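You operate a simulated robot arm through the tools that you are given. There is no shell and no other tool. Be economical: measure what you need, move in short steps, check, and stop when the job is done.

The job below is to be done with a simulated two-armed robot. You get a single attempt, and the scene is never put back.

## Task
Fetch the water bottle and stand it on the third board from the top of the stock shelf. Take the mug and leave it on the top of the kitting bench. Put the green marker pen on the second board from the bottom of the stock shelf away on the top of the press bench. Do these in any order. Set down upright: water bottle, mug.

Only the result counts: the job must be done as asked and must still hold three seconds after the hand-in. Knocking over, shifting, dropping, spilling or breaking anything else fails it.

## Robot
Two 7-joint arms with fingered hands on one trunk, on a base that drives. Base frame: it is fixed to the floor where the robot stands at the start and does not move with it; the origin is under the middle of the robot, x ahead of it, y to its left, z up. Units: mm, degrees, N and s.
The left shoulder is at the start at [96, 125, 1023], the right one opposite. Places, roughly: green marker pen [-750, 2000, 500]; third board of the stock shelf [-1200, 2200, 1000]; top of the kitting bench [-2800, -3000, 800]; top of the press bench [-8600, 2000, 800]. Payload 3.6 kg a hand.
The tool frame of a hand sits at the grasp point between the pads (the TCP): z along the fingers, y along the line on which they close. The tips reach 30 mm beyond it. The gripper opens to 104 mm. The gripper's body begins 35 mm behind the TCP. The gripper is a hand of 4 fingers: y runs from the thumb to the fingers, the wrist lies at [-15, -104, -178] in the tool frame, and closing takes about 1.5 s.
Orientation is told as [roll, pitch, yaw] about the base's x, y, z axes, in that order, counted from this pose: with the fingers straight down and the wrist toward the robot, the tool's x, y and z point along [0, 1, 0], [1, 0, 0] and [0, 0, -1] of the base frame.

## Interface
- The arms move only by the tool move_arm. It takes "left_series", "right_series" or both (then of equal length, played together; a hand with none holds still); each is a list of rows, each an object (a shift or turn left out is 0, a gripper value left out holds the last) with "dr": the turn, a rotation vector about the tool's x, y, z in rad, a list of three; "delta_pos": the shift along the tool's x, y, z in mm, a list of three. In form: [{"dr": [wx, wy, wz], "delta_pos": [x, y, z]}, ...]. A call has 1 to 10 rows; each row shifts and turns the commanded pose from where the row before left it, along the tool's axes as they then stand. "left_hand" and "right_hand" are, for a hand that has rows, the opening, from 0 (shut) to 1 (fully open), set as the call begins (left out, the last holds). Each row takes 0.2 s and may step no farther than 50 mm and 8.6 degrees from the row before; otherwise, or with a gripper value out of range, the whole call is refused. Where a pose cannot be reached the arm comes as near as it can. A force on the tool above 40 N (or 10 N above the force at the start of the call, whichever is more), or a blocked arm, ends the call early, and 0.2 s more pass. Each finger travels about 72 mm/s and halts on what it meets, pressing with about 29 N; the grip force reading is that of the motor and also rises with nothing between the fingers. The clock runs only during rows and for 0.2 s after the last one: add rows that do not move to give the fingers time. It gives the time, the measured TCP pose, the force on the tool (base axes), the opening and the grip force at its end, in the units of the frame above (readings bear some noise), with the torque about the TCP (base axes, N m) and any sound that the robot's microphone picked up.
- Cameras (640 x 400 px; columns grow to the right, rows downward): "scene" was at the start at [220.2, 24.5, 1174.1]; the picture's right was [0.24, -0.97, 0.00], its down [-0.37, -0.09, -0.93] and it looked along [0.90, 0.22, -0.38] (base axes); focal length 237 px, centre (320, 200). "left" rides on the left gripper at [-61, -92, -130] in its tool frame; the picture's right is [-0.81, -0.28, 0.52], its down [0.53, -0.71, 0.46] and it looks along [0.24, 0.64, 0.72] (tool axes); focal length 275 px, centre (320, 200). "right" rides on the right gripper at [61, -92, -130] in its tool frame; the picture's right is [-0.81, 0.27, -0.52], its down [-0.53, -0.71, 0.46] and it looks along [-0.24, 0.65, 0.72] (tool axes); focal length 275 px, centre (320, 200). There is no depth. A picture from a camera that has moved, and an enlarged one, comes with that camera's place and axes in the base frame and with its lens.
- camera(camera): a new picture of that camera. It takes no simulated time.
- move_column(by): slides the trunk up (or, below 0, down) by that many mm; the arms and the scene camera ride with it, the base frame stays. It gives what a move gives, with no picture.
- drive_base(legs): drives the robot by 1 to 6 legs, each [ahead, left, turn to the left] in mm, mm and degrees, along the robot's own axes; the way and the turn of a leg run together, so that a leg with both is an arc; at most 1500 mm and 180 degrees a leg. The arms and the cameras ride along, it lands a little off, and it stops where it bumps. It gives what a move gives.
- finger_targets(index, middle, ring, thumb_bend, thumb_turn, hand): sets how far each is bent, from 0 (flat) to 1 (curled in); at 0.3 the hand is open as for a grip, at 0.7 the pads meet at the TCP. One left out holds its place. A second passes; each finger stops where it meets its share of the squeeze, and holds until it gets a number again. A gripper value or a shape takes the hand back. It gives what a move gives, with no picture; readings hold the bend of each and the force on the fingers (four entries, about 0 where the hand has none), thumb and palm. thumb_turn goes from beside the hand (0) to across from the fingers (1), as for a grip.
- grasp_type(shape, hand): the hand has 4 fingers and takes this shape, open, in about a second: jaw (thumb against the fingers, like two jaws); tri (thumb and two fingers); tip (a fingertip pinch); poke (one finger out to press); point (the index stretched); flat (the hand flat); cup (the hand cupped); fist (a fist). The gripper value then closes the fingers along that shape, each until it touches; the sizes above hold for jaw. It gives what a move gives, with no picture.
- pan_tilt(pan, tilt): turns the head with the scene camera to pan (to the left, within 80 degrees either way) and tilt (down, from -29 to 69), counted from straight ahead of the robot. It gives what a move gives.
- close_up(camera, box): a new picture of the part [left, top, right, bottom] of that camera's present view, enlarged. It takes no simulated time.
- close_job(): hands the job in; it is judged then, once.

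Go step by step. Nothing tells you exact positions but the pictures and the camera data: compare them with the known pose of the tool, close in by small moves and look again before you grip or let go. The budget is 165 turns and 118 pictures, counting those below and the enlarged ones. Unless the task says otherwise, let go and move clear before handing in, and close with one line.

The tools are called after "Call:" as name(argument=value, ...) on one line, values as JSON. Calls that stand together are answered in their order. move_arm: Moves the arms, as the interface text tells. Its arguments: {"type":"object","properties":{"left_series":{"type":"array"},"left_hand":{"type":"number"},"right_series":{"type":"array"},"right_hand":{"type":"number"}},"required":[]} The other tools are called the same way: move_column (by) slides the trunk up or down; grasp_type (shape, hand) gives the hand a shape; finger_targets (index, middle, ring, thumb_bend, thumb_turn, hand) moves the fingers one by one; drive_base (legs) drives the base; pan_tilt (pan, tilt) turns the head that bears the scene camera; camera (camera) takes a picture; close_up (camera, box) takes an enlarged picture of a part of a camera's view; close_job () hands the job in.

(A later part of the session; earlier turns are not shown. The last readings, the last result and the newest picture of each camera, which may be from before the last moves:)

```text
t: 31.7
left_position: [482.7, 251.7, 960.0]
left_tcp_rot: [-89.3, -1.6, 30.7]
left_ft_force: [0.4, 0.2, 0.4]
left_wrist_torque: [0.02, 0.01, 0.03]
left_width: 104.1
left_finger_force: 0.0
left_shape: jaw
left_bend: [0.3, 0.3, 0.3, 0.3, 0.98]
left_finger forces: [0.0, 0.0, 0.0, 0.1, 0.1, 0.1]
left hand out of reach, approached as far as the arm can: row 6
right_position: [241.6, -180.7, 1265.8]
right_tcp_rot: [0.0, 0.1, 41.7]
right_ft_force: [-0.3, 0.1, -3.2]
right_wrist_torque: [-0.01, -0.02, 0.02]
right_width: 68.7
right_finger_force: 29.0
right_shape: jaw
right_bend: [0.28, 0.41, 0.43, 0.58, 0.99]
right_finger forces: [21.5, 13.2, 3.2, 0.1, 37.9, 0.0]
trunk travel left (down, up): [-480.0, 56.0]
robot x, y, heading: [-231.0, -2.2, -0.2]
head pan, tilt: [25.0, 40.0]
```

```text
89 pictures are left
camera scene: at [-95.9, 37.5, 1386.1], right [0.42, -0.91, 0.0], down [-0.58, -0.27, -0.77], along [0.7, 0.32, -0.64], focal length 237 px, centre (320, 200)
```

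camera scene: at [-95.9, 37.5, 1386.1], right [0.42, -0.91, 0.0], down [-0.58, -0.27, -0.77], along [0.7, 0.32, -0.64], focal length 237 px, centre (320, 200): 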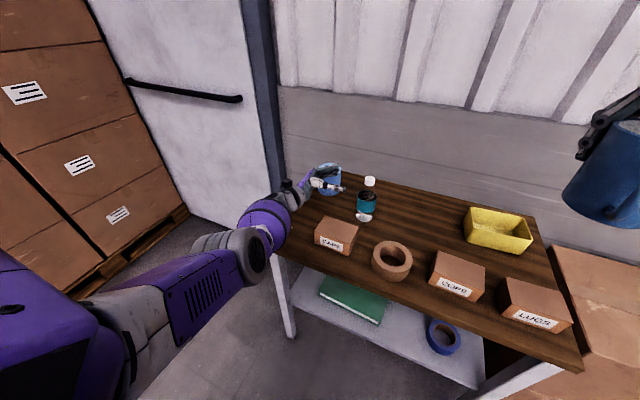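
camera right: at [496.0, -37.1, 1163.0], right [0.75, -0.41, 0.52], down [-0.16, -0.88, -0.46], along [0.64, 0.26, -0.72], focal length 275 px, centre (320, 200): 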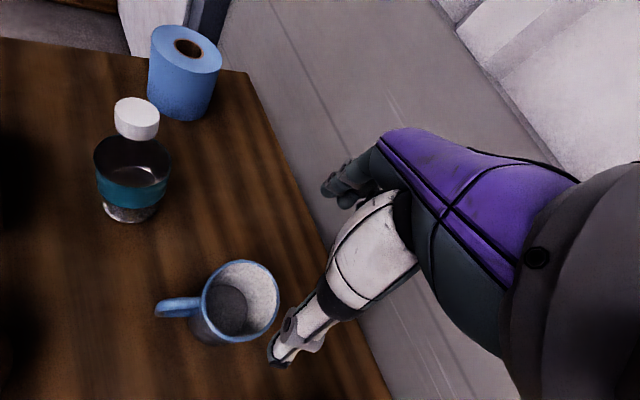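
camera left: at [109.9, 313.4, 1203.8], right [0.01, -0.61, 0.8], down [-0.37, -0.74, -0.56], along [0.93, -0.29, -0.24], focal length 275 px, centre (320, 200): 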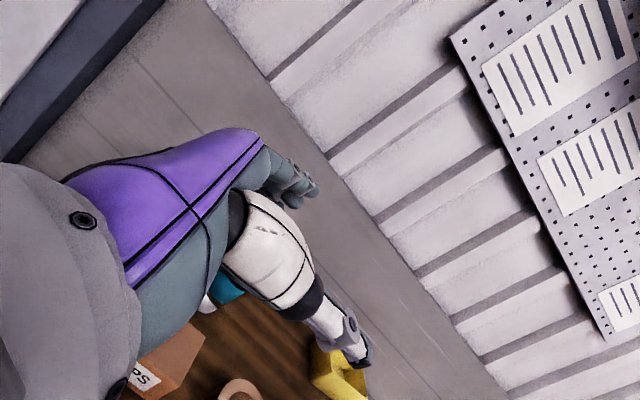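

The arm now slopes down nicely over the table. Lowering the trunk by 82 mm brings the hand to grasp height with the same arm posture.

Call:
move_column(by=-82)

Call:
camera(camera="scene")

Call:
camera(camera="left")

```text
t: 32.9
left_position: [483.5, 250.2, 876.9]
left_tcp_rot: [-89.3, -1.6, 30.7]
left_ft_force: [0.5, -0.3, 0.1]
left_wrist_torque: [0.0, 0.0, 0.01]
left_width: 104.0
left_finger_force: 0.1
left_shape: jaw
left_bend: [0.3, 0.3, 0.3, 0.3, 0.98]
left_finger forces: [0.0, 0.1, 0.1, 0.1, 0.0, 0.0]
right_position: [240.1, -182.1, 1184.7]
right_tcp_rot: [-0.1, -0.1, 41.8]
right_ft_force: [-0.8, 0.2, -3.3]
right_wrist_torque: [-0.01, -0.04, 0.0]
right_width: 69.0
right_finger_force: 29.0
right_shape: jaw
right_bend: [0.28, 0.41, 0.43, 0.58, 0.99]
right_finger forces: [21.5, 13.3, 3.1, 0.1, 38.0, 0.0]
trunk travel left (down, up): [-398.0, 138.0]
robot x, y, heading: [-233.7, -0.8, -0.4]
head pan, tilt: [25.0, 40.0]
```

```text
88 pictures are left
camera scene: at [-58.1, 37.0, 1292.6], right [0.42, -0.91, 0.0], down [-0.58, -0.27, -0.77], along [0.7, 0.32, -0.64], focal length 237 px, centre (320, 200)
```

scene: 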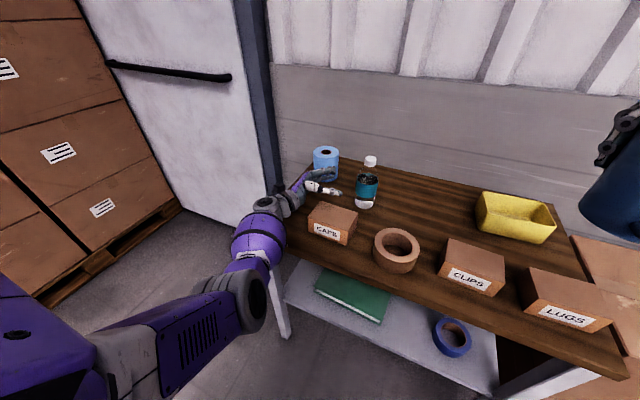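

```text
87 pictures are left
camera left: at [337.0, 313.8, 938.8], right [0.01, -0.61, 0.8], down [-0.37, -0.74, -0.56], along [0.93, -0.29, -0.24], focal length 275 px, centre (320, 200)
```

left: 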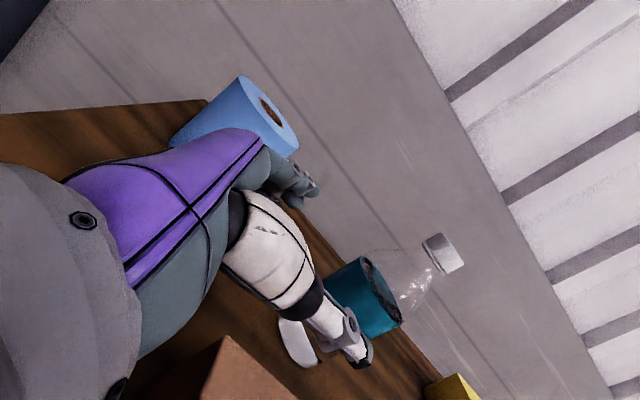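

The hand is level and its forearm is clear. Now advancing toward the bottle in small steps.

Call:
move_arm(left_series=[{"delta_pos": [0, 1.5, 25]}, {"delta_pos": [0, 1.5, 25]}, {"delta_pos": [0, 0, 15]}, {}])

Call:
close_up(camera="scene", box=[220, 130, 420, 255])

Call:
close_up(camera="left", box=[220, 140, 540, 340])

```text
t: 33.9
left_position: [520.5, 195.0, 875.8]
left_tcp_rot: [-89.2, -1.5, 30.7]
left_ft_force: [-0.1, 0.0, 4.7]
left_wrist_torque: [0.25, 0.41, -0.14]
left_width: 103.8
left_finger_force: 0.0
left_shape: jaw
left_bend: [0.3, 0.3, 0.3, 0.3, 0.98]
left_finger forces: [0.0, 0.0, 0.1, 0.0, 0.0, 0.0]
right_position: [241.0, -181.3, 1183.8]
right_tcp_rot: [0.0, 0.1, 41.8]
right_ft_force: [-0.9, -0.3, -2.8]
right_wrist_torque: [0.02, 0.01, -0.02]
right_width: 68.7
right_finger_force: 29.0
right_shape: jaw
right_bend: [0.28, 0.41, 0.43, 0.58, 0.99]
right_finger forces: [21.4, 13.2, 3.2, 0.0, 38.0, 0.1]
trunk travel left (down, up): [-398.0, 138.0]
robot x, y, heading: [-232.0, -2.2, -0.3]
head pan, tilt: [25.0, 40.0]
```

```text
3.20 times, centred on (320, 192) of scene
camera zoom: at [-58.3, 37.1, 1292.6], right [0.42, -0.91, 0.0], down [-0.58, -0.27, -0.77], along [0.7, 0.32, -0.64], focal length 760 px, centre (320, 224)
```

zoom: 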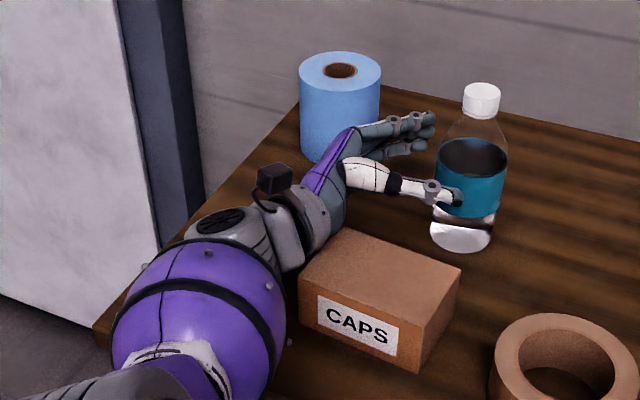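

```text
2.00 times, centred on (380, 240) of left
camera zoom: at [372.8, 259.1, 938.0], right [0.01, -0.61, 0.8], down [-0.37, -0.74, -0.56], along [0.93, -0.29, -0.24], focal length 551 px, centre (200, 120)
```

zoom: 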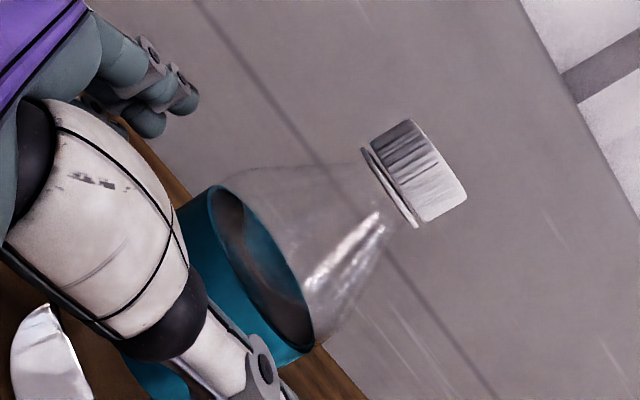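

There's a light upward force, probably the wrist cuff brushing the CAPS box. I'll back out, rise a bit, and turn the hand to a more sideways approach that keeps the wrist left of the box.

Call:
move_arm(left_series=[{"delta_pos": [-14, 0, 0]}, {"delta_pos": [-8, 0, -25]}, {"delta_pos": [0, 0, -40]}, {"dr": [0.135, 0, 0]}, {"dr": [0.135, 0, 0]}, {"delta_pos": [0, 31, -1]}, {"delta_pos": [18, 0, 0]}, {}])

Call:
close_up(camera="scene", box=[220, 130, 420, 255])

Call:
camera(camera="left")

```text
t: 35.7
left_position: [485.1, 242.6, 903.9]
left_tcp_rot: [-88.9, -1.3, 15.3]
left_ft_force: [-0.1, -0.5, 0.3]
left_wrist_torque: [0.0, -0.03, -0.03]
left_width: 103.6
left_finger_force: 0.0
left_shape: jaw
left_bend: [0.3, 0.3, 0.3, 0.3, 0.98]
left_finger forces: [0.1, 0.0, 0.0, 0.1, 0.0, 0.0]
left hand out of reach, approached as far as the arm can: row 5, 6, 7
right_position: [240.4, -180.5, 1184.4]
right_tcp_rot: [-0.1, 0.0, 41.8]
right_ft_force: [0.3, -1.4, -3.5]
right_wrist_torque: [-0.01, -0.02, 0.0]
right_width: 68.9
right_finger_force: 28.5
right_shape: jaw
right_bend: [0.28, 0.41, 0.43, 0.58, 0.99]
right_finger forces: [21.4, 13.2, 3.0, 0.1, 37.8, 0.0]
trunk travel left (down, up): [-398.0, 138.0]
robot x, y, heading: [-232.5, -0.4, -0.5]
head pan, tilt: [25.0, 40.0]
```

```text
3.20 times, centred on (320, 192) of scene
camera zoom: at [-58.0, 36.9, 1292.6], right [0.42, -0.91, 0.0], down [-0.58, -0.27, -0.77], along [0.7, 0.32, -0.64], focal length 760 px, centre (320, 224)
```

zoom: 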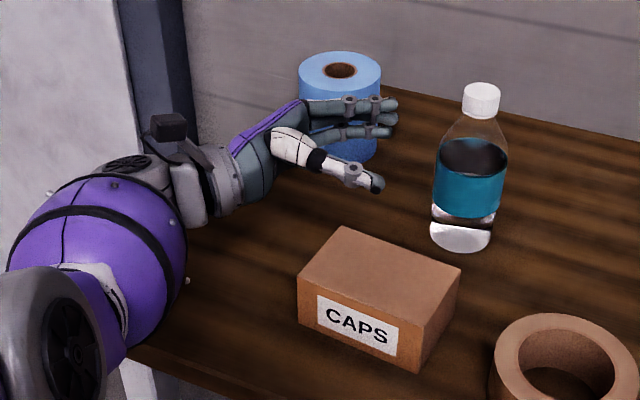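

```text
83 pictures are left
camera left: at [361.4, 342.0, 966.7], right [-0.14, -0.59, 0.79], down [-0.56, -0.61, -0.56], along [0.82, -0.52, -0.24], focal length 275 px, centre (320, 200)
```

left: 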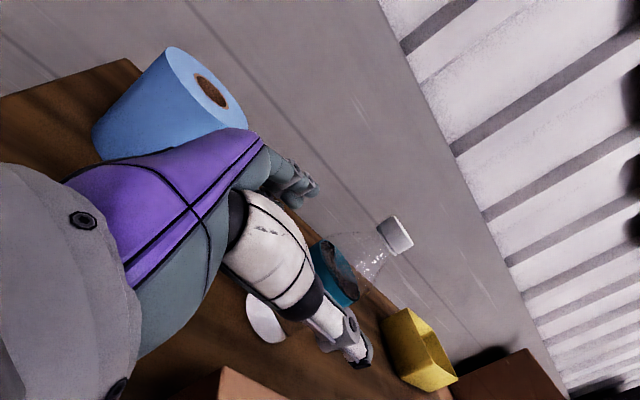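

The box has not moved. The arm is at its reach limit, so I'll drive forward 40 mm and lower the trunk 25 mm.

Call:
drive_base(legs=[[40, 0, 0]])

Call:
move_column(by=-25)

Call:
move_arm(left_series=[{}])

Call:
close_up(camera="scene", box=[220, 130, 420, 255])

```text
t: 36.6
left_position: [525.9, 242.0, 902.3]
left_tcp_rot: [-88.9, -1.2, 15.3]
left_ft_force: [1.0, 0.4, -0.4]
left_wrist_torque: [-0.04, 0.0, -0.05]
left_width: 104.1
left_finger_force: 0.1
left_shape: jaw
left_bend: [0.3, 0.3, 0.3, 0.3, 0.98]
left_finger forces: [0.0, 0.0, 0.0, 0.0, 0.1, 0.0]
right_position: [281.9, -182.8, 1184.1]
right_tcp_rot: [0.0, -0.1, 41.7]
right_ft_force: [0.1, 1.0, -3.0]
right_wrist_torque: [-0.01, -0.04, 0.01]
right_width: 68.8
right_finger_force: 28.6
right_shape: jaw
right_bend: [0.28, 0.41, 0.43, 0.58, 0.99]
right_finger forces: [21.4, 13.3, 3.1, 0.0, 37.9, 0.0]
trunk travel left (down, up): [-398.0, 138.0]
robot x, y, heading: [-191.5, -0.1, -0.6]
head pan, tilt: [25.0, 40.0]
```

```text
t: 37.3
left_position: [524.8, 241.9, 879.1]
left_tcp_rot: [-88.9, -1.3, 15.3]
left_ft_force: [-0.8, 0.2, 0.4]
left_wrist_torque: [-0.01, 0.0, -0.01]
left_width: 103.8
left_finger_force: 0.1
left_shape: jaw
left_bend: [0.3, 0.3, 0.3, 0.3, 0.98]
left_finger forces: [0.0, 0.1, 0.0, 0.0, 0.0, 0.0]
right_position: [280.4, -182.4, 1159.5]
right_tcp_rot: [-0.1, -0.1, 41.8]
right_ft_force: [-0.1, 0.3, -2.4]
right_wrist_torque: [-0.01, -0.03, 0.02]
right_width: 68.5
right_finger_force: 28.6
right_shape: jaw
right_bend: [0.28, 0.41, 0.43, 0.58, 0.99]
right_finger forces: [21.4, 13.2, 3.2, 0.1, 37.9, 0.1]
trunk travel left (down, up): [-373.0, 163.0]
robot x, y, heading: [-189.6, 3.7, -0.5]
head pan, tilt: [25.0, 40.0]
```

```text
t: 37.7
left_position: [525.2, 240.6, 880.1]
left_tcp_rot: [-88.9, -1.1, 15.3]
left_ft_force: [-1.2, 0.6, -0.4]
left_wrist_torque: [0.03, -0.02, -0.02]
left_width: 103.9
left_finger_force: 0.1
left_shape: jaw
left_bend: [0.3, 0.3, 0.3, 0.3, 0.98]
left_finger forces: [0.0, 0.1, 0.1, 0.0, 0.1, 0.0]
right_position: [280.3, -182.1, 1158.9]
right_tcp_rot: [0.0, 0.0, 41.7]
right_ft_force: [0.5, 1.0, -2.9]
right_wrist_torque: [-0.02, -0.02, -0.01]
right_width: 68.8
right_finger_force: 29.4
right_shape: jaw
right_bend: [0.28, 0.41, 0.43, 0.58, 0.99]
right_finger forces: [21.4, 13.2, 3.1, 0.0, 37.8, 0.0]
trunk travel left (down, up): [-373.0, 163.0]
robot x, y, heading: [-190.6, 1.1, -0.6]
head pan, tilt: [25.0, 40.0]
```

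```text
3.20 times, centred on (320, 192) of scene
camera zoom: at [-11.7, 36.4, 1266.8], right [0.41, -0.91, 0.0], down [-0.58, -0.27, -0.77], along [0.7, 0.32, -0.64], focal length 760 px, centre (320, 224)
```

zoom: 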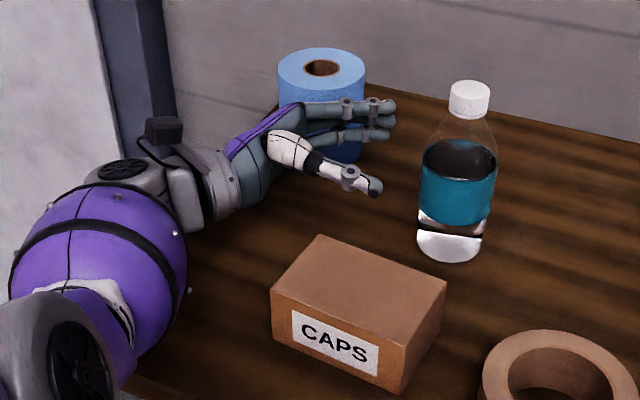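

Aligned at label height, with the bottle about 90 mm ahead. Advancing.

Call:
move_arm(left_series=[{"delta_pos": [0, 1, 25]}, {"delta_pos": [0, 0, 25]}, {}])

Call:
close_up(camera="scene", box=[220, 130, 420, 255])

Call:
close_up(camera="left", box=[220, 140, 540, 340])

```text
t: 38.5
left_position: [540.6, 192.6, 878.1]
left_tcp_rot: [-89.0, -1.2, 15.3]
left_ft_force: [0.0, 0.4, -0.1]
left_wrist_torque: [-0.02, 0.0, 0.0]
left_width: 104.2
left_finger_force: 0.0
left_shape: jaw
left_bend: [0.3, 0.3, 0.3, 0.3, 0.98]
left_finger forces: [0.0, 0.0, 0.1, 0.0, 0.0, 0.0]
right_position: [280.1, -182.6, 1158.9]
right_tcp_rot: [0.1, -0.1, 41.5]
right_ft_force: [-0.5, -0.5, -3.1]
right_wrist_torque: [0.01, 0.01, 0.04]
right_width: 68.5
right_finger_force: 29.0
right_shape: jaw
right_bend: [0.28, 0.41, 0.43, 0.58, 0.99]
right_finger forces: [21.4, 13.2, 3.1, 0.0, 37.9, 0.1]
trunk travel left (down, up): [-373.0, 163.0]
robot x, y, heading: [-191.7, -0.9, -0.4]
head pan, tilt: [25.0, 40.0]
```

```text
3.20 times, centred on (320, 192) of scene
camera zoom: at [-11.7, 36.6, 1266.8], right [0.41, -0.91, 0.0], down [-0.58, -0.27, -0.77], along [0.7, 0.32, -0.64], focal length 760 px, centre (320, 224)
```

zoom: 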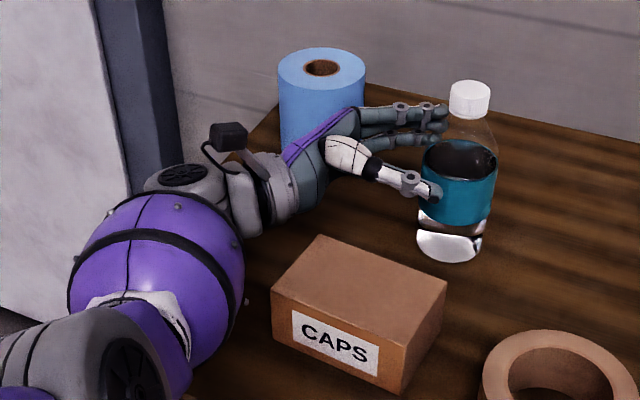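

```text
2.00 times, centred on (380, 240) of left
camera zoom: at [416.0, 292.3, 940.8], right [-0.14, -0.59, 0.79], down [-0.56, -0.61, -0.56], along [0.82, -0.52, -0.24], focal length 551 px, centre (200, 120)
```

zoom: 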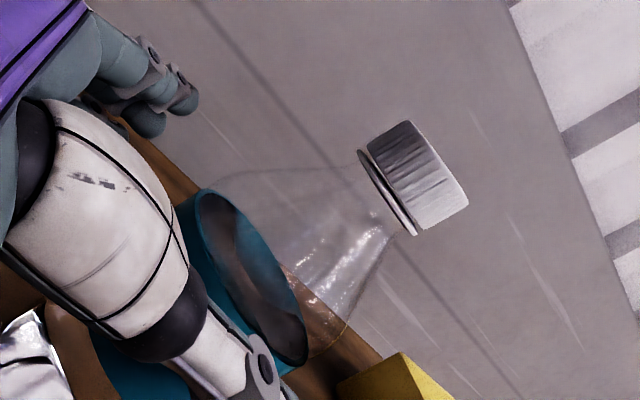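

From the hand camera the bottle is about 7 mm nearer the thumb. I'll correct that, advance the rest and check.

Call:
move_arm(left_series=[{"delta_pos": [0, -6, 0]}, {"delta_pos": [0, 0, 20]}, {"delta_pos": [0, 0, 20]}, {}])

Call:
close_up(camera="scene", box=[220, 130, 420, 255])

Call:
close_up(camera="left", box=[220, 140, 540, 340])

```text
t: 39.5
left_position: [544.4, 151.1, 875.6]
left_tcp_rot: [-88.9, -1.3, 15.2]
left_ft_force: [0.1, 0.8, 2.1]
left_wrist_torque: [0.21, 0.26, -0.07]
left_width: 103.9
left_finger_force: 0.1
left_shape: jaw
left_bend: [0.3, 0.3, 0.3, 0.3, 0.98]
left_finger forces: [0.1, 0.0, 0.1, 0.0, 0.0, 0.0]
right_position: [280.4, -183.0, 1159.4]
right_tcp_rot: [0.0, 0.0, 41.7]
right_ft_force: [-0.7, -0.7, -2.3]
right_wrist_torque: [0.0, -0.04, 0.0]
right_width: 68.8
right_finger_force: 28.9
right_shape: jaw
right_bend: [0.28, 0.41, 0.43, 0.58, 0.99]
right_finger forces: [21.4, 13.3, 3.0, 0.1, 37.9, 0.0]
trunk travel left (down, up): [-373.0, 163.0]
robot x, y, heading: [-190.6, 1.3, -0.3]
head pan, tilt: [25.0, 40.0]
```

```text
3.20 times, centred on (320, 192) of scene
camera zoom: at [-11.9, 36.5, 1266.8], right [0.41, -0.91, 0.0], down [-0.58, -0.27, -0.77], along [0.7, 0.32, -0.64], focal length 760 px, centre (320, 224)
```

zoom: 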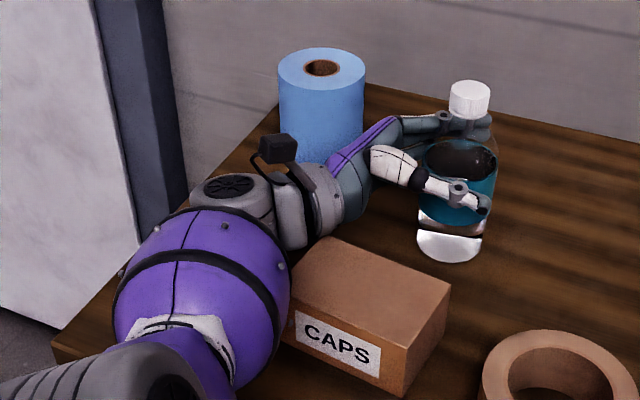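

```text
2.00 times, centred on (380, 240) of left
camera zoom: at [420.3, 251.9, 939.1], right [-0.14, -0.59, 0.79], down [-0.56, -0.61, -0.56], along [0.82, -0.52, -0.24], focal length 551 px, centre (200, 120)
```

zoom: 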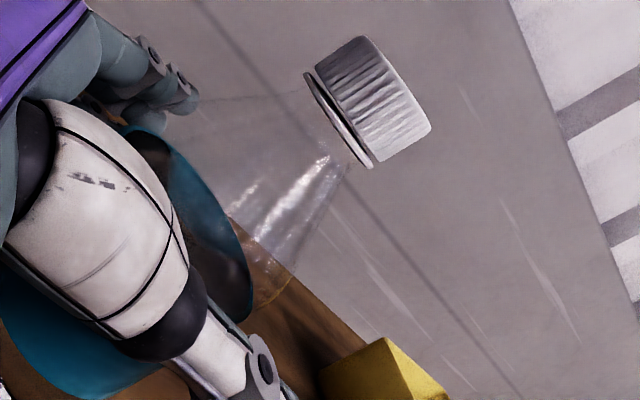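

The bottle is centred between thumb and fingers, but the wrist brushes the box lightly. I'll rise 8 mm to relieve that, then close.

Call:
move_arm(left_series=[{"delta_pos": [-8, 0, 0]}, {}])

Call:
move_arm(left_series=[{}, {}, {}, {}, {}, {}, {}, {}], left_hand=0)

Call:
close_up(camera="scene", box=[220, 130, 420, 255])

```text
t: 40.1
left_position: [544.1, 151.2, 883.9]
left_tcp_rot: [-88.8, -1.2, 15.2]
left_ft_force: [0.5, 1.4, 0.1]
left_wrist_torque: [0.0, -0.01, -0.04]
left_width: 103.8
left_finger_force: 0.1
left_shape: jaw
left_bend: [0.3, 0.3, 0.3, 0.3, 0.98]
left_finger forces: [0.0, 0.1, 0.0, 0.0, 0.0, 0.0]
right_position: [281.6, -183.1, 1158.8]
right_tcp_rot: [0.0, 0.0, 41.6]
right_ft_force: [-0.9, 0.3, -3.1]
right_wrist_torque: [0.03, -0.03, -0.01]
right_width: 69.0
right_finger_force: 29.5
right_shape: jaw
right_bend: [0.28, 0.41, 0.43, 0.58, 0.99]
right_finger forces: [21.4, 13.1, 3.1, 0.0, 37.8, 0.1]
trunk travel left (down, up): [-373.0, 163.0]
robot x, y, heading: [-192.3, -3.4, -0.6]
head pan, tilt: [25.0, 40.0]
```

```text
t: 41.9
left_position: [543.8, 152.8, 884.6]
left_tcp_rot: [-89.0, -1.3, 15.1]
left_ft_force: [-0.7, -0.6, 3.4]
left_wrist_torque: [-0.02, -0.1, -0.04]
left_width: 46.3
left_finger_force: 29.1
left_shape: jaw
left_bend: [0.74, 0.51, 0.46, 0.71, 1.0]
left_finger forces: [15.0, 7.6, 3.5, 0.1, 25.0, 0.0]
right_position: [280.8, -182.5, 1158.3]
right_tcp_rot: [0.0, 0.0, 41.7]
right_ft_force: [-0.3, 0.2, -2.8]
right_wrist_torque: [-0.02, -0.01, 0.0]
right_width: 68.7
right_finger_force: 29.3
right_shape: jaw
right_bend: [0.28, 0.41, 0.43, 0.58, 0.99]
right_finger forces: [21.4, 13.2, 3.2, 0.0, 37.8, 0.0]
trunk travel left (down, up): [-373.0, 163.0]
robot x, y, heading: [-192.2, 1.4, -0.5]
head pan, tilt: [25.0, 40.0]
```

```text
3.20 times, centred on (320, 192) of scene
camera zoom: at [-12.0, 36.3, 1266.8], right [0.41, -0.91, 0.0], down [-0.58, -0.27, -0.77], along [0.7, 0.32, -0.64], focal length 760 px, centre (320, 224)
```

zoom: 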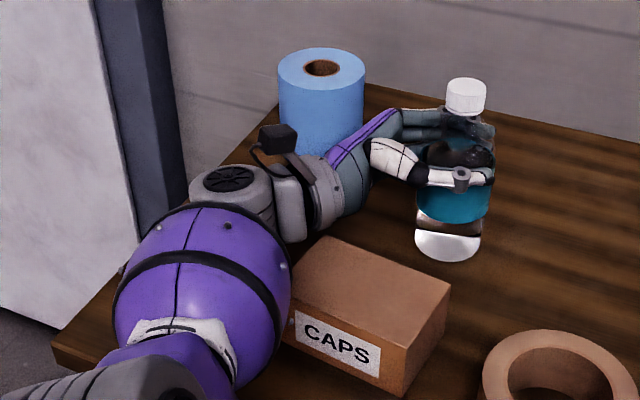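

The bottle is gripped around the shoulder and label. I'll lift a little and check.

Call:
move_column(by=25)

Call:
close_up(camera="scene", box=[220, 130, 420, 255])

```text
t: 42.6
left_position: [544.2, 151.9, 908.5]
left_tcp_rot: [-88.8, -1.2, 15.2]
left_ft_force: [0.9, 0.2, -2.9]
left_wrist_torque: [-0.02, -0.01, 0.01]
left_width: 40.8
left_finger_force: 28.9
left_shape: jaw
left_bend: [0.75, 0.54, 0.49, 0.75, 1.0]
left_finger forces: [16.2, 5.8, 3.3, 0.0, 24.3, 0.1]
right_position: [280.8, -182.6, 1184.2]
right_tcp_rot: [0.0, -0.1, 41.9]
right_ft_force: [1.2, 0.8, -3.4]
right_wrist_torque: [-0.01, -0.02, 0.01]
right_width: 68.8
right_finger_force: 29.3
right_shape: jaw
right_bend: [0.28, 0.41, 0.43, 0.58, 0.99]
right_finger forces: [21.4, 13.1, 3.1, 0.0, 37.8, 0.0]
trunk travel left (down, up): [-398.0, 138.0]
robot x, y, heading: [-191.9, 0.8, -0.8]
head pan, tilt: [25.0, 40.0]
```

```text
3.20 times, centred on (320, 192) of scene
camera zoom: at [-17.6, 36.5, 1292.5], right [0.41, -0.91, 0.0], down [-0.59, -0.27, -0.77], along [0.7, 0.32, -0.64], focal length 760 px, centre (320, 224)
```

zoom: 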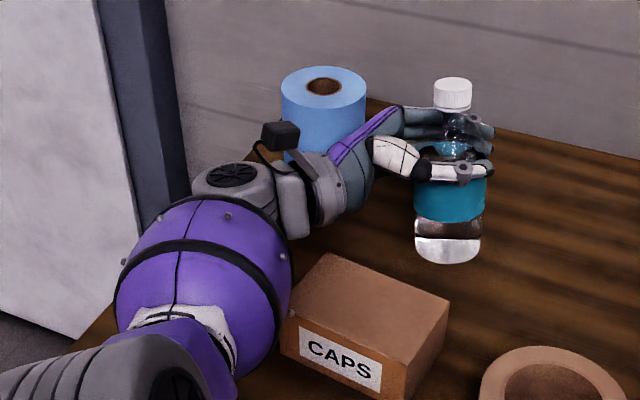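

The bottle lifted, but the opening shrank from 46 to 41 mm, so I'll check whether it is settling.

Call:
move_arm(left_series=[{}, {}, {}, {}, {}, {}, {}, {}])

Call:
close_up(camera="left", box=[220, 140, 540, 340])

```text
t: 44.4
left_position: [544.1, 152.5, 908.3]
left_tcp_rot: [-88.9, -1.3, 15.2]
left_ft_force: [-0.8, 0.0, -1.9]
left_wrist_torque: [0.0, 0.01, 0.01]
left_width: 40.7
left_finger_force: 28.7
left_shape: jaw
left_bend: [0.75, 0.54, 0.49, 0.75, 1.0]
left_finger forces: [16.1, 5.7, 3.4, 0.0, 24.4, 0.0]
right_position: [281.0, -182.6, 1184.1]
right_tcp_rot: [0.1, -0.1, 41.6]
right_ft_force: [0.0, -0.3, -2.5]
right_wrist_torque: [0.02, 0.0, -0.05]
right_width: 68.9
right_finger_force: 29.6
right_shape: jaw
right_bend: [0.28, 0.41, 0.43, 0.58, 0.99]
right_finger forces: [21.4, 13.2, 3.1, 0.0, 37.8, 0.0]
trunk travel left (down, up): [-398.0, 138.0]
robot x, y, heading: [-192.4, 2.9, -0.3]
head pan, tilt: [25.0, 40.0]
```

```text
2.00 times, centred on (380, 240) of left
camera zoom: at [420.3, 252.7, 972.5], right [-0.14, -0.59, 0.79], down [-0.56, -0.61, -0.56], along [0.82, -0.52, -0.24], focal length 551 px, centre (200, 120)
```

zoom: 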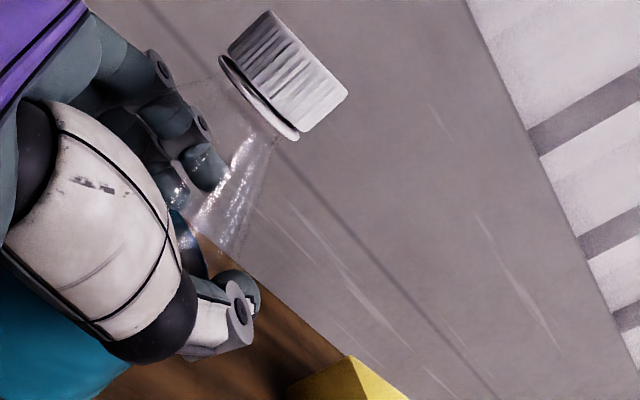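

The hold is stable. I'll raise the trunk, back away from the table, pull the left hand in, and turn to look for the shelf.

Call:
move_column(by=100)

Call:
drive_base(legs=[[-350, 0, 0]])

Call:
move_arm(left_series=[{"delta_pos": [0, -39, -10]}, {"delta_pos": [0, -39, -10]}, {"delta_pos": [0, -39, -10]}, {"delta_pos": [0, -39, -10]}, {"delta_pos": [0, -39, -10]}, {}])

Call:
camera(camera="scene")

Call:
pan_tilt(pan=80, tilt=20)

Call:
camera(camera="scene")

```text
t: 45.8
left_position: [546.8, 152.4, 1109.6]
left_tcp_rot: [-91.1, -8.6, 15.3]
left_ft_force: [1.0, -0.4, -2.8]
left_wrist_torque: [-0.06, 0.0, -0.03]
left_width: 40.3
left_finger_force: 28.8
left_shape: jaw
left_bend: [0.75, 0.54, 0.49, 0.75, 1.0]
left_finger forces: [16.0, 5.7, 3.3, 0.1, 24.7, 0.0]
right_position: [280.7, -182.8, 1282.1]
right_tcp_rot: [0.0, 0.2, 41.8]
right_ft_force: [-0.4, -0.3, -3.6]
right_wrist_torque: [0.02, -0.05, -0.02]
right_width: 68.5
right_finger_force: 29.5
right_shape: jaw
right_bend: [0.28, 0.41, 0.43, 0.58, 0.99]
right_finger forces: [21.5, 13.2, 3.0, 0.0, 37.8, 0.0]
trunk travel left (down, up): [-498.0, 38.0]
robot x, y, heading: [-188.1, -0.4, -0.5]
head pan, tilt: [25.0, 40.0]
```

```text
t: 47.3
left_position: [394.1, 72.9, 1108.4]
left_tcp_rot: [-91.0, -8.6, 17.4]
left_ft_force: [-0.6, 1.2, -2.1]
left_wrist_torque: [0.0, 0.05, 0.01]
left_width: 40.3
left_finger_force: 28.7
left_shape: jaw
left_bend: [0.75, 0.54, 0.49, 0.75, 1.0]
left_finger forces: [16.0, 5.7, 3.4, 0.0, 24.8, 0.0]
right_position: [136.6, -268.7, 1284.5]
right_tcp_rot: [-0.1, 0.3, 43.9]
right_ft_force: [-0.2, 0.2, -3.1]
right_wrist_torque: [-0.02, -0.07, 0.01]
right_width: 68.5
right_finger_force: 29.2
right_shape: jaw
right_bend: [0.28, 0.41, 0.43, 0.58, 0.98]
right_finger forces: [21.6, 13.2, 3.0, 0.1, 37.6, 0.0]
trunk travel left (down, up): [-498.0, 38.0]
robot x, y, heading: [-337.5, -105.2, 0.9]
head pan, tilt: [25.0, 40.0]
stopped in leg 1: the robot was blocked; the commanded pose is now the measured one
```

```text
t: 48.7
left_position: [339.3, 98.2, 1010.8]
left_tcp_rot: [-90.9, -8.7, 17.4]
left_ft_force: [-0.4, 0.7, -2.9]
left_wrist_torque: [-0.02, 0.04, 0.0]
left_width: 40.6
left_finger_force: 29.4
left_shape: jaw
left_bend: [0.75, 0.54, 0.49, 0.75, 1.0]
left_finger forces: [16.0, 5.6, 3.4, 0.0, 24.7, 0.0]
left hand out of reach, approached as far as the arm can: row 1, 2, 3, 4, 5
right_position: [138.2, -274.5, 1283.0]
right_tcp_rot: [0.0, 0.0, 43.9]
right_ft_force: [0.6, 0.3, -3.6]
right_wrist_torque: [0.0, -0.01, -0.03]
right_width: 68.8
right_finger_force: 29.3
right_shape: jaw
right_bend: [0.28, 0.41, 0.43, 0.58, 0.99]
right_finger forces: [21.5, 13.2, 3.0, 0.0, 37.6, 0.0]
trunk travel left (down, up): [-498.0, 38.0]
robot x, y, heading: [-340.9, -107.4, 1.3]
head pan, tilt: [25.0, 40.0]
```

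```text
74 pictures are left
camera scene: at [-219.5, -68.0, 1407.0], right [0.44, -0.9, 0.0], down [-0.58, -0.28, -0.77], along [0.69, 0.34, -0.64], focal length 237 px, centre (320, 200)
```

scene: 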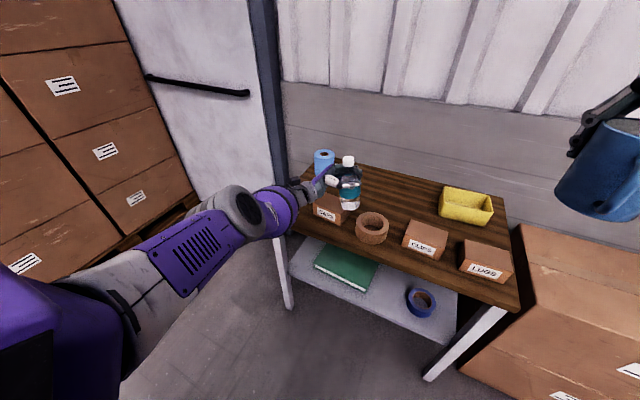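

```text
t: 50.0
left_position: [339.1, 97.3, 1011.5]
left_tcp_rot: [-90.9, -8.8, 17.2]
left_ft_force: [0.4, 0.0, -3.1]
left_wrist_torque: [0.01, 0.01, -0.02]
left_width: 40.6
left_finger_force: 29.1
left_shape: jaw
left_bend: [0.75, 0.54, 0.49, 0.75, 1.0]
left_finger forces: [15.9, 5.5, 3.4, 0.1, 24.6, 0.0]
right_position: [137.6, -274.3, 1283.1]
right_tcp_rot: [0.0, 0.1, 43.8]
right_ft_force: [0.5, -0.3, -2.1]
right_wrist_torque: [0.01, 0.0, 0.01]
right_width: 68.4
right_finger_force: 29.2
right_shape: jaw
right_bend: [0.28, 0.41, 0.43, 0.58, 0.99]
right_finger forces: [21.5, 13.1, 2.8, 0.0, 37.5, 0.0]
trunk travel left (down, up): [-498.0, 38.0]
robot x, y, heading: [-341.5, -108.1, 1.3]
head pan, tilt: [80.0, 20.0]
```

```text
73 pictures are left
camera scene: at [-281.4, -13.5, 1438.4], right [0.99, -0.15, 0.0], down [-0.05, -0.34, -0.94], along [0.15, 0.93, -0.34], focal length 237 px, centre (320, 200)
```

scene: 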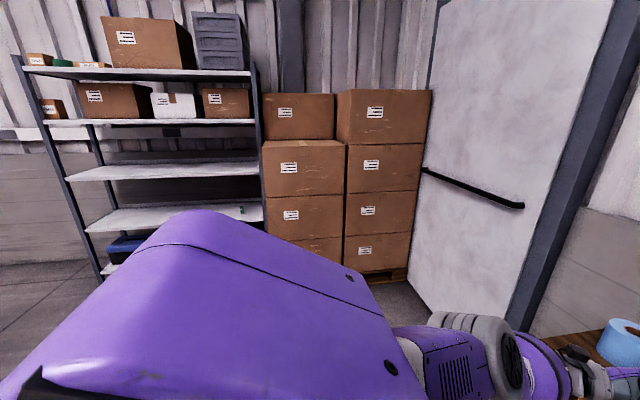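

The base bumped into something behind. I can see the stock shelf (five boards, the pen's green tip on the fourth), and will look to the right-rear before moving on.

Call:
pan_tilt(pan=-80, tilt=35)

Call:
camera(camera="scene")

Call:
pan_tilt(pan=80, tilt=50)

Call:
camera(camera="scene")

```text
t: 52.4
left_position: [339.4, 98.2, 1012.1]
left_tcp_rot: [-91.0, -8.7, 17.3]
left_ft_force: [0.9, 0.0, -2.6]
left_wrist_torque: [-0.01, 0.01, 0.01]
left_width: 40.4
left_finger_force: 28.9
left_shape: jaw
left_bend: [0.75, 0.54, 0.49, 0.75, 1.0]
left_finger forces: [16.1, 5.7, 3.5, 0.0, 24.7, 0.0]
right_position: [137.8, -274.2, 1282.7]
right_tcp_rot: [0.0, 0.1, 43.8]
right_ft_force: [-0.5, -0.2, -3.3]
right_wrist_torque: [0.0, 0.01, -0.02]
right_width: 68.5
right_finger_force: 28.9
right_shape: jaw
right_bend: [0.28, 0.41, 0.43, 0.58, 0.99]
right_finger forces: [21.4, 13.2, 2.9, 0.1, 37.6, 0.0]
trunk travel left (down, up): [-498.0, 38.0]
robot x, y, heading: [-338.5, -109.2, 1.0]
head pan, tilt: [-80.0, 35.0]
```

```text
72 pictures are left
camera scene: at [-278.8, -191.9, 1414.6], right [-0.98, -0.19, 0.0], down [-0.11, 0.56, -0.82], along [0.16, -0.8, -0.57], focal length 237 px, centre (320, 200)
```

scene: 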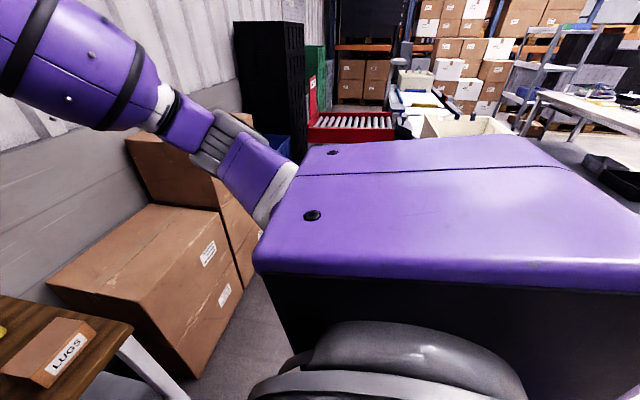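

```text
t: 54.9
left_position: [339.2, 98.5, 1012.5]
left_tcp_rot: [-90.9, -8.7, 17.4]
left_ft_force: [0.0, 0.1, -2.7]
left_wrist_torque: [-0.01, 0.01, 0.0]
left_width: 40.6
left_finger_force: 29.3
left_shape: jaw
left_bend: [0.75, 0.54, 0.49, 0.75, 1.0]
left_finger forces: [15.9, 5.6, 3.4, 0.0, 24.6, 0.1]
right_position: [136.9, -275.0, 1283.6]
right_tcp_rot: [-0.1, 0.0, 43.8]
right_ft_force: [0.2, 0.2, -3.2]
right_wrist_torque: [0.01, -0.01, -0.02]
right_width: 68.6
right_finger_force: 29.1
right_shape: jaw
right_bend: [0.28, 0.41, 0.43, 0.58, 0.99]
right_finger forces: [21.5, 13.2, 2.8, 0.0, 37.6, 0.1]
trunk travel left (down, up): [-498.0, 38.0]
robot x, y, heading: [-341.0, -109.2, 1.1]
head pan, tilt: [80.0, 50.0]
```

```text
71 pictures are left
camera scene: at [-283.9, -29.4, 1392.9], right [0.99, -0.15, 0.0], down [-0.12, -0.76, -0.64], along [0.1, 0.64, -0.77], focal length 237 px, centre (320, 200)
```

scene: 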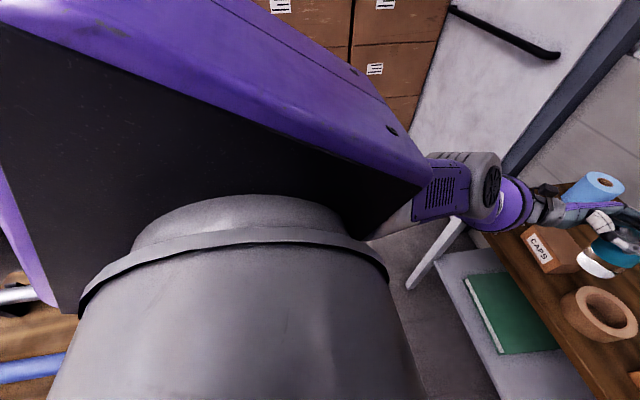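

There is a wooden surface with something blue just behind on the left, which probably blocked the base. I'll put the left hand back into a comfortable pose first.

Call:
move_arm(left_series=[{"delta_pos": [0, 39, 10]}, {"delta_pos": [0, 39, 10]}, {"delta_pos": [0, 39, 10]}, {}])

Call:
camera(camera="left")

```text
t: 55.9
left_position: [362.9, 85.3, 1043.1]
left_tcp_rot: [-91.0, -8.5, 17.4]
left_ft_force: [-0.4, 0.7, -2.6]
left_wrist_torque: [-0.02, 0.0, -0.03]
left_width: 40.4
left_finger_force: 29.3
left_shape: jaw
left_bend: [0.75, 0.55, 0.5, 0.75, 1.0]
left_finger forces: [16.0, 5.5, 3.6, 0.0, 24.7, 0.0]
left hand out of reach, approached as far as the arm can: row 1, 2, 3
right_position: [138.5, -274.6, 1283.4]
right_tcp_rot: [-0.1, 0.1, 43.7]
right_ft_force: [0.3, 0.2, -1.8]
right_wrist_torque: [0.02, -0.01, -0.02]
right_width: 68.6
right_finger_force: 28.8
right_shape: jaw
right_bend: [0.28, 0.41, 0.43, 0.58, 0.99]
right_finger forces: [21.5, 13.2, 2.9, 0.0, 37.6, 0.0]
trunk travel left (down, up): [-498.0, 38.0]
robot x, y, heading: [-335.7, -104.5, 1.4]
head pan, tilt: [80.0, 50.0]
```

```text
70 pictures are left
camera left: at [228.4, 180.3, 1090.0], right [-0.23, -0.6, 0.77], down [-0.46, -0.63, -0.63], along [0.86, -0.49, -0.13], focal length 275 px, centre (320, 200)
```

left: 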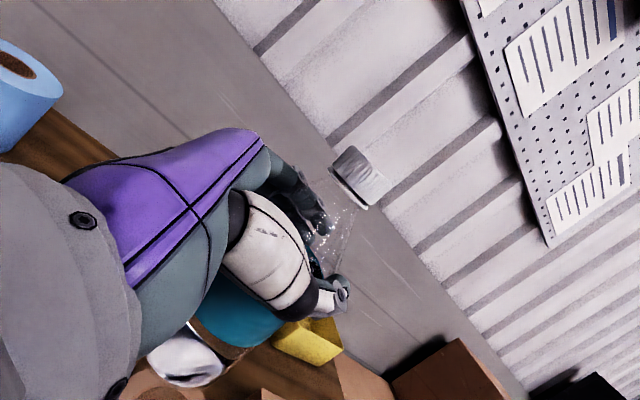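

The arm is at a wrist limit because the shoulder is far above the hand. I'll raise the hand relative to the shoulder.

Call:
move_arm(left_series=[{"delta_pos": [-40, 0, 0]}, {"delta_pos": [-40, 0, 0]}, {"delta_pos": [-40, 0, 0]}, {}])

Call:
camera(camera="scene")

```text
t: 56.9
left_position: [344.8, 79.7, 1162.9]
left_tcp_rot: [-90.9, -8.6, 17.3]
left_ft_force: [0.1, 0.1, -2.4]
left_wrist_torque: [-0.06, -0.02, -0.04]
left_width: 40.1
left_finger_force: 29.3
left_shape: jaw
left_bend: [0.75, 0.55, 0.5, 0.75, 1.0]
left_finger forces: [15.8, 5.3, 3.6, 0.0, 24.1, 0.0]
right_position: [138.1, -274.8, 1284.1]
right_tcp_rot: [0.1, 0.2, 43.8]
right_ft_force: [-0.4, 0.2, -2.2]
right_wrist_torque: [0.0, -0.01, 0.03]
right_width: 68.6
right_finger_force: 29.1
right_shape: jaw
right_bend: [0.28, 0.41, 0.43, 0.58, 0.99]
right_finger forces: [21.5, 13.2, 2.9, 0.0, 37.5, 0.1]
trunk travel left (down, up): [-498.0, 38.0]
robot x, y, heading: [-341.2, -110.8, 1.1]
head pan, tilt: [80.0, 50.0]
```

```text
69 pictures are left
camera scene: at [-283.6, -29.3, 1392.8], right [0.99, -0.15, 0.0], down [-0.12, -0.76, -0.64], along [0.1, 0.64, -0.77], focal length 237 px, centre (320, 200)
```

scene: 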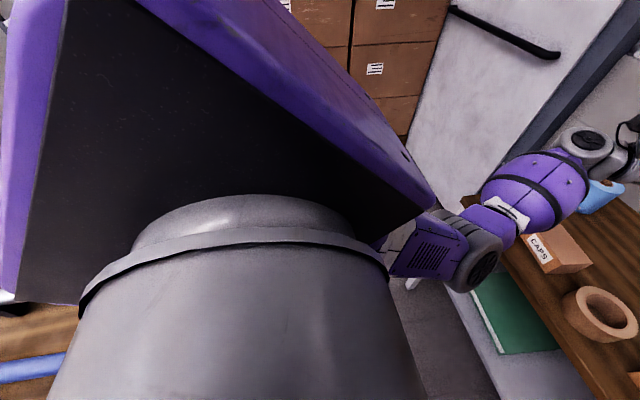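

That worked. Now I'll undo the 7° tilt of the bottle and draw the hand in.

Call:
move_arm(left_series=[{"dr": [0, 0, -0.065]}, {"dr": [0, 0, -0.065]}, {"delta_pos": [-20, -29, -9]}, {"delta_pos": [0, -29, -9]}, {"delta_pos": [0, -29, -9]}, {"delta_pos": [0, -29, -9]}, {}])

Call:
camera(camera="left")

```text
t: 58.5
left_position: [222.8, 79.7, 1178.8]
left_tcp_rot: [-90.8, -1.1, 17.2]
left_ft_force: [0.1, 0.1, -2.4]
left_wrist_torque: [0.01, -0.03, 0.04]
left_width: 40.3
left_finger_force: 29.0
left_shape: jaw
left_bend: [0.75, 0.55, 0.5, 0.75, 1.0]
left_finger forces: [16.1, 5.2, 3.7, 0.1, 24.1, 0.0]
right_position: [138.3, -274.6, 1282.4]
right_tcp_rot: [0.1, 0.1, 43.8]
right_ft_force: [-0.5, -0.3, -3.3]
right_wrist_torque: [-0.02, -0.02, 0.01]
right_width: 68.4
right_finger_force: 29.5
right_shape: jaw
right_bend: [0.28, 0.41, 0.43, 0.58, 0.99]
right_finger forces: [21.5, 13.2, 2.9, 0.0, 37.5, 0.1]
trunk travel left (down, up): [-498.0, 38.0]
robot x, y, heading: [-337.6, -109.5, 1.0]
head pan, tilt: [80.0, 50.0]
```

```text
68 pictures are left
camera left: at [94.9, 177.8, 1237.5], right [-0.13, -0.57, 0.81], down [-0.53, -0.65, -0.54], along [0.84, -0.5, -0.22], focal length 275 px, centre (320, 200)
```

left: 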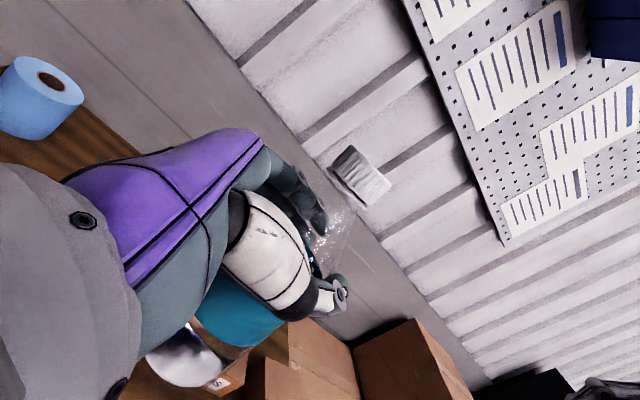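

The arm is comfortable again and the bottle upright. I'll pull forward a bit off the obstacle and turn left to face the shelf.

Call:
drive_base(legs=[[100, 0, 0], [0, 0, 60]])

Call:
pan_tilt(pan=60, tilt=30)

Call:
camera(camera="scene")

```text
t: 62.2
left_position: [-111.0, 473.4, 1177.9]
left_tcp_rot: [-90.8, -1.3, 76.1]
left_ft_force: [-0.2, 0.9, -2.3]
left_wrist_torque: [0.02, -0.02, -0.03]
left_width: 40.1
left_finger_force: 29.1
left_shape: jaw
left_bend: [0.75, 0.55, 0.5, 0.75, 1.0]
left_finger forces: [15.9, 5.3, 3.6, 0.0, 23.5, 0.1]
right_position: [149.0, 216.1, 1282.3]
right_tcp_rot: [0.1, 0.1, 102.7]
right_ft_force: [0.0, -0.8, -2.7]
right_wrist_torque: [0.04, -0.01, 0.0]
right_width: 68.6
right_finger_force: 29.3
right_shape: jaw
right_bend: [0.28, 0.41, 0.43, 0.58, 0.99]
right_finger forces: [21.0, 13.1, 2.8, 0.0, 36.7, 0.1]
trunk travel left (down, up): [-498.0, 38.0]
robot x, y, heading: [-238.2, -101.7, 60.0]
head pan, tilt: [80.0, 50.0]
```

```text
t: 63.1
left_position: [-111.6, 471.3, 1179.0]
left_tcp_rot: [-90.7, -1.1, 76.0]
left_ft_force: [-0.2, 0.3, -3.0]
left_wrist_torque: [-0.01, 0.0, -0.03]
left_width: 40.3
left_finger_force: 29.1
left_shape: jaw
left_bend: [0.75, 0.55, 0.5, 0.75, 1.0]
left_finger forces: [16.0, 5.2, 3.7, 0.0, 23.4, 0.1]
right_position: [149.6, 216.5, 1283.3]
right_tcp_rot: [0.0, 0.1, 102.8]
right_ft_force: [-0.3, 0.0, -3.2]
right_wrist_torque: [0.04, -0.01, 0.02]
right_width: 68.5
right_finger_force: 29.2
right_shape: jaw
right_bend: [0.28, 0.41, 0.43, 0.58, 0.99]
right_finger forces: [21.0, 13.1, 2.8, 0.1, 36.7, 0.0]
trunk travel left (down, up): [-498.0, 38.0]
robot x, y, heading: [-241.3, -107.2, 59.9]
head pan, tilt: [60.0, 30.0]
```

```text
67 pictures are left
camera scene: at [-263.4, 11.6, 1422.3], right [0.87, 0.5, 0.0], down [0.25, -0.43, -0.87], along [-0.43, 0.75, -0.5], focal length 237 px, centre (320, 200)
```

scene: 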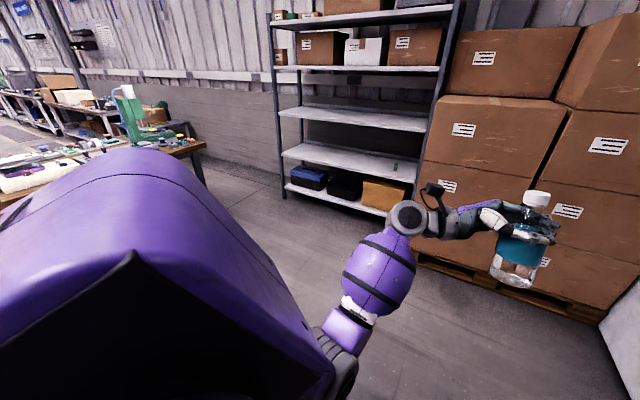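

The shelf front is near y 2000 with boards about 430 apart (third ≈ 985, fourth ≈ 555). I'll finish the turn to face it, drive forward, and look left before sliding over.

Call:
drive_base(legs=[[0, 0, 30], [700, 0, 0]])

Call:
camera(camera="scene")

```text
t: 68.3
left_position: [-403.5, 1148.1, 1179.1]
left_tcp_rot: [-90.8, -1.2, 105.2]
left_ft_force: [0.0, 0.4, -3.6]
left_wrist_torque: [0.04, -0.02, 0.01]
left_width: 40.1
left_finger_force: 29.1
left_shape: jaw
left_bend: [0.75, 0.55, 0.5, 0.75, 1.0]
left_finger forces: [15.9, 5.2, 3.6, 0.0, 23.3, 0.0]
right_position: [-50.6, 1051.6, 1283.1]
right_tcp_rot: [0.0, 0.1, 131.8]
right_ft_force: [-0.4, -0.2, -2.9]
right_wrist_torque: [0.01, 0.01, 0.01]
right_width: 68.6
right_finger_force: 29.1
right_shape: jaw
right_bend: [0.28, 0.41, 0.43, 0.58, 0.99]
right_finger forces: [20.6, 13.2, 2.8, 0.0, 36.2, 0.0]
trunk travel left (down, up): [-498.0, 38.0]
robot x, y, heading: [-234.0, 580.7, 89.2]
head pan, tilt: [60.0, 30.0]
```

```text
66 pictures are left
camera scene: at [-310.9, 672.9, 1422.4], right [0.51, 0.86, 0.0], down [0.43, -0.26, -0.87], along [-0.74, 0.44, -0.5], focal length 237 px, centre (320, 200)
```

scene: 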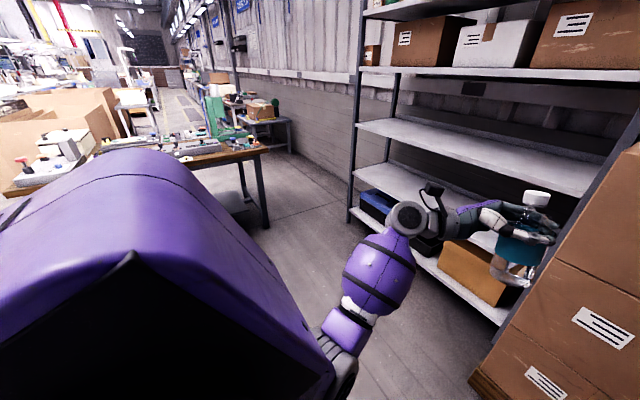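

The shelf's front edge is at y ≈ 2035, the third board's top at z ≈ 982, spanning x from -1950 to -480, and the way is clear. Sliding left and approaching.

Call:
drive_base(legs=[[0, 650, 0], [650, 0, 1]])

Call:
pan_tilt(pan=0, tilt=30)

Call:
camera(camera="scene")

```text
t: 70.3
left_position: [-612.0, 1166.9, 1177.1]
left_tcp_rot: [-90.6, -1.0, 105.6]
left_ft_force: [-0.6, 0.0, -2.8]
left_wrist_torque: [0.0, -0.02, 0.0]
left_width: 40.1
left_finger_force: 28.6
left_shape: jaw
left_bend: [0.75, 0.55, 0.5, 0.76, 1.0]
left_finger forces: [15.9, 5.4, 3.7, 0.0, 23.7, 0.1]
right_position: [-259.1, 1072.8, 1281.6]
right_tcp_rot: [0.1, 0.3, 132.5]
right_ft_force: [0.3, 0.6, -3.0]
right_wrist_torque: [0.01, 0.01, 0.04]
right_width: 68.7
right_finger_force: 28.9
right_shape: jaw
right_bend: [0.28, 0.41, 0.43, 0.58, 0.98]
right_finger forces: [20.6, 13.2, 2.6, 0.0, 36.2, 0.1]
trunk travel left (down, up): [-498.0, 38.0]
robot x, y, heading: [-439.8, 598.9, 89.6]
head pan, tilt: [60.0, 30.0]
stopped in leg 1: the robot was blocked; the commanded pose is now the measured one
```

```text
t: 71.6
left_position: [-612.3, 1166.5, 1178.7]
left_tcp_rot: [-90.7, -1.1, 105.8]
left_ft_force: [0.2, 0.0, -2.7]
left_wrist_torque: [0.04, -0.01, 0.0]
left_width: 40.5
left_finger_force: 29.3
left_shape: jaw
left_bend: [0.75, 0.55, 0.5, 0.76, 1.0]
left_finger forces: [15.9, 5.3, 3.7, 0.0, 23.6, 0.1]
right_position: [-259.9, 1071.2, 1282.7]
right_tcp_rot: [0.1, 0.2, 132.5]
right_ft_force: [0.1, 0.4, -2.9]
right_wrist_torque: [0.02, -0.01, -0.02]
right_width: 68.5
right_finger_force: 28.9
right_shape: jaw
right_bend: [0.28, 0.41, 0.43, 0.58, 0.98]
right_finger forces: [20.7, 13.3, 2.7, 0.0, 36.2, 0.1]
trunk travel left (down, up): [-498.0, 38.0]
robot x, y, heading: [-438.0, 600.1, 89.9]
head pan, tilt: [0.0, 30.0]
```

```text
65 pictures are left
camera scene: at [-437.0, 735.4, 1422.4], right [1.0, -0.01, 0.0], down [0.0, -0.5, -0.87], along [0.01, 0.87, -0.5], focal length 237 px, centre (320, 200)
```

scene: 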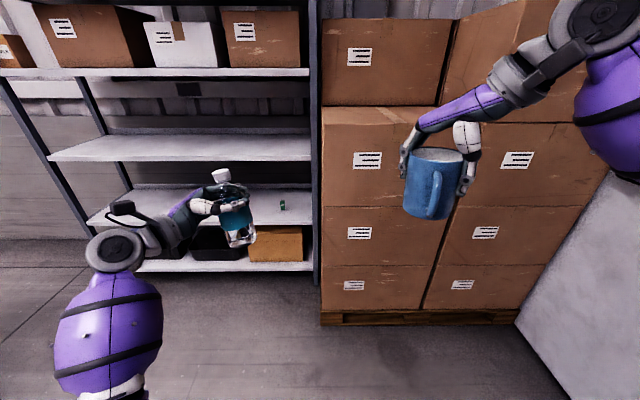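

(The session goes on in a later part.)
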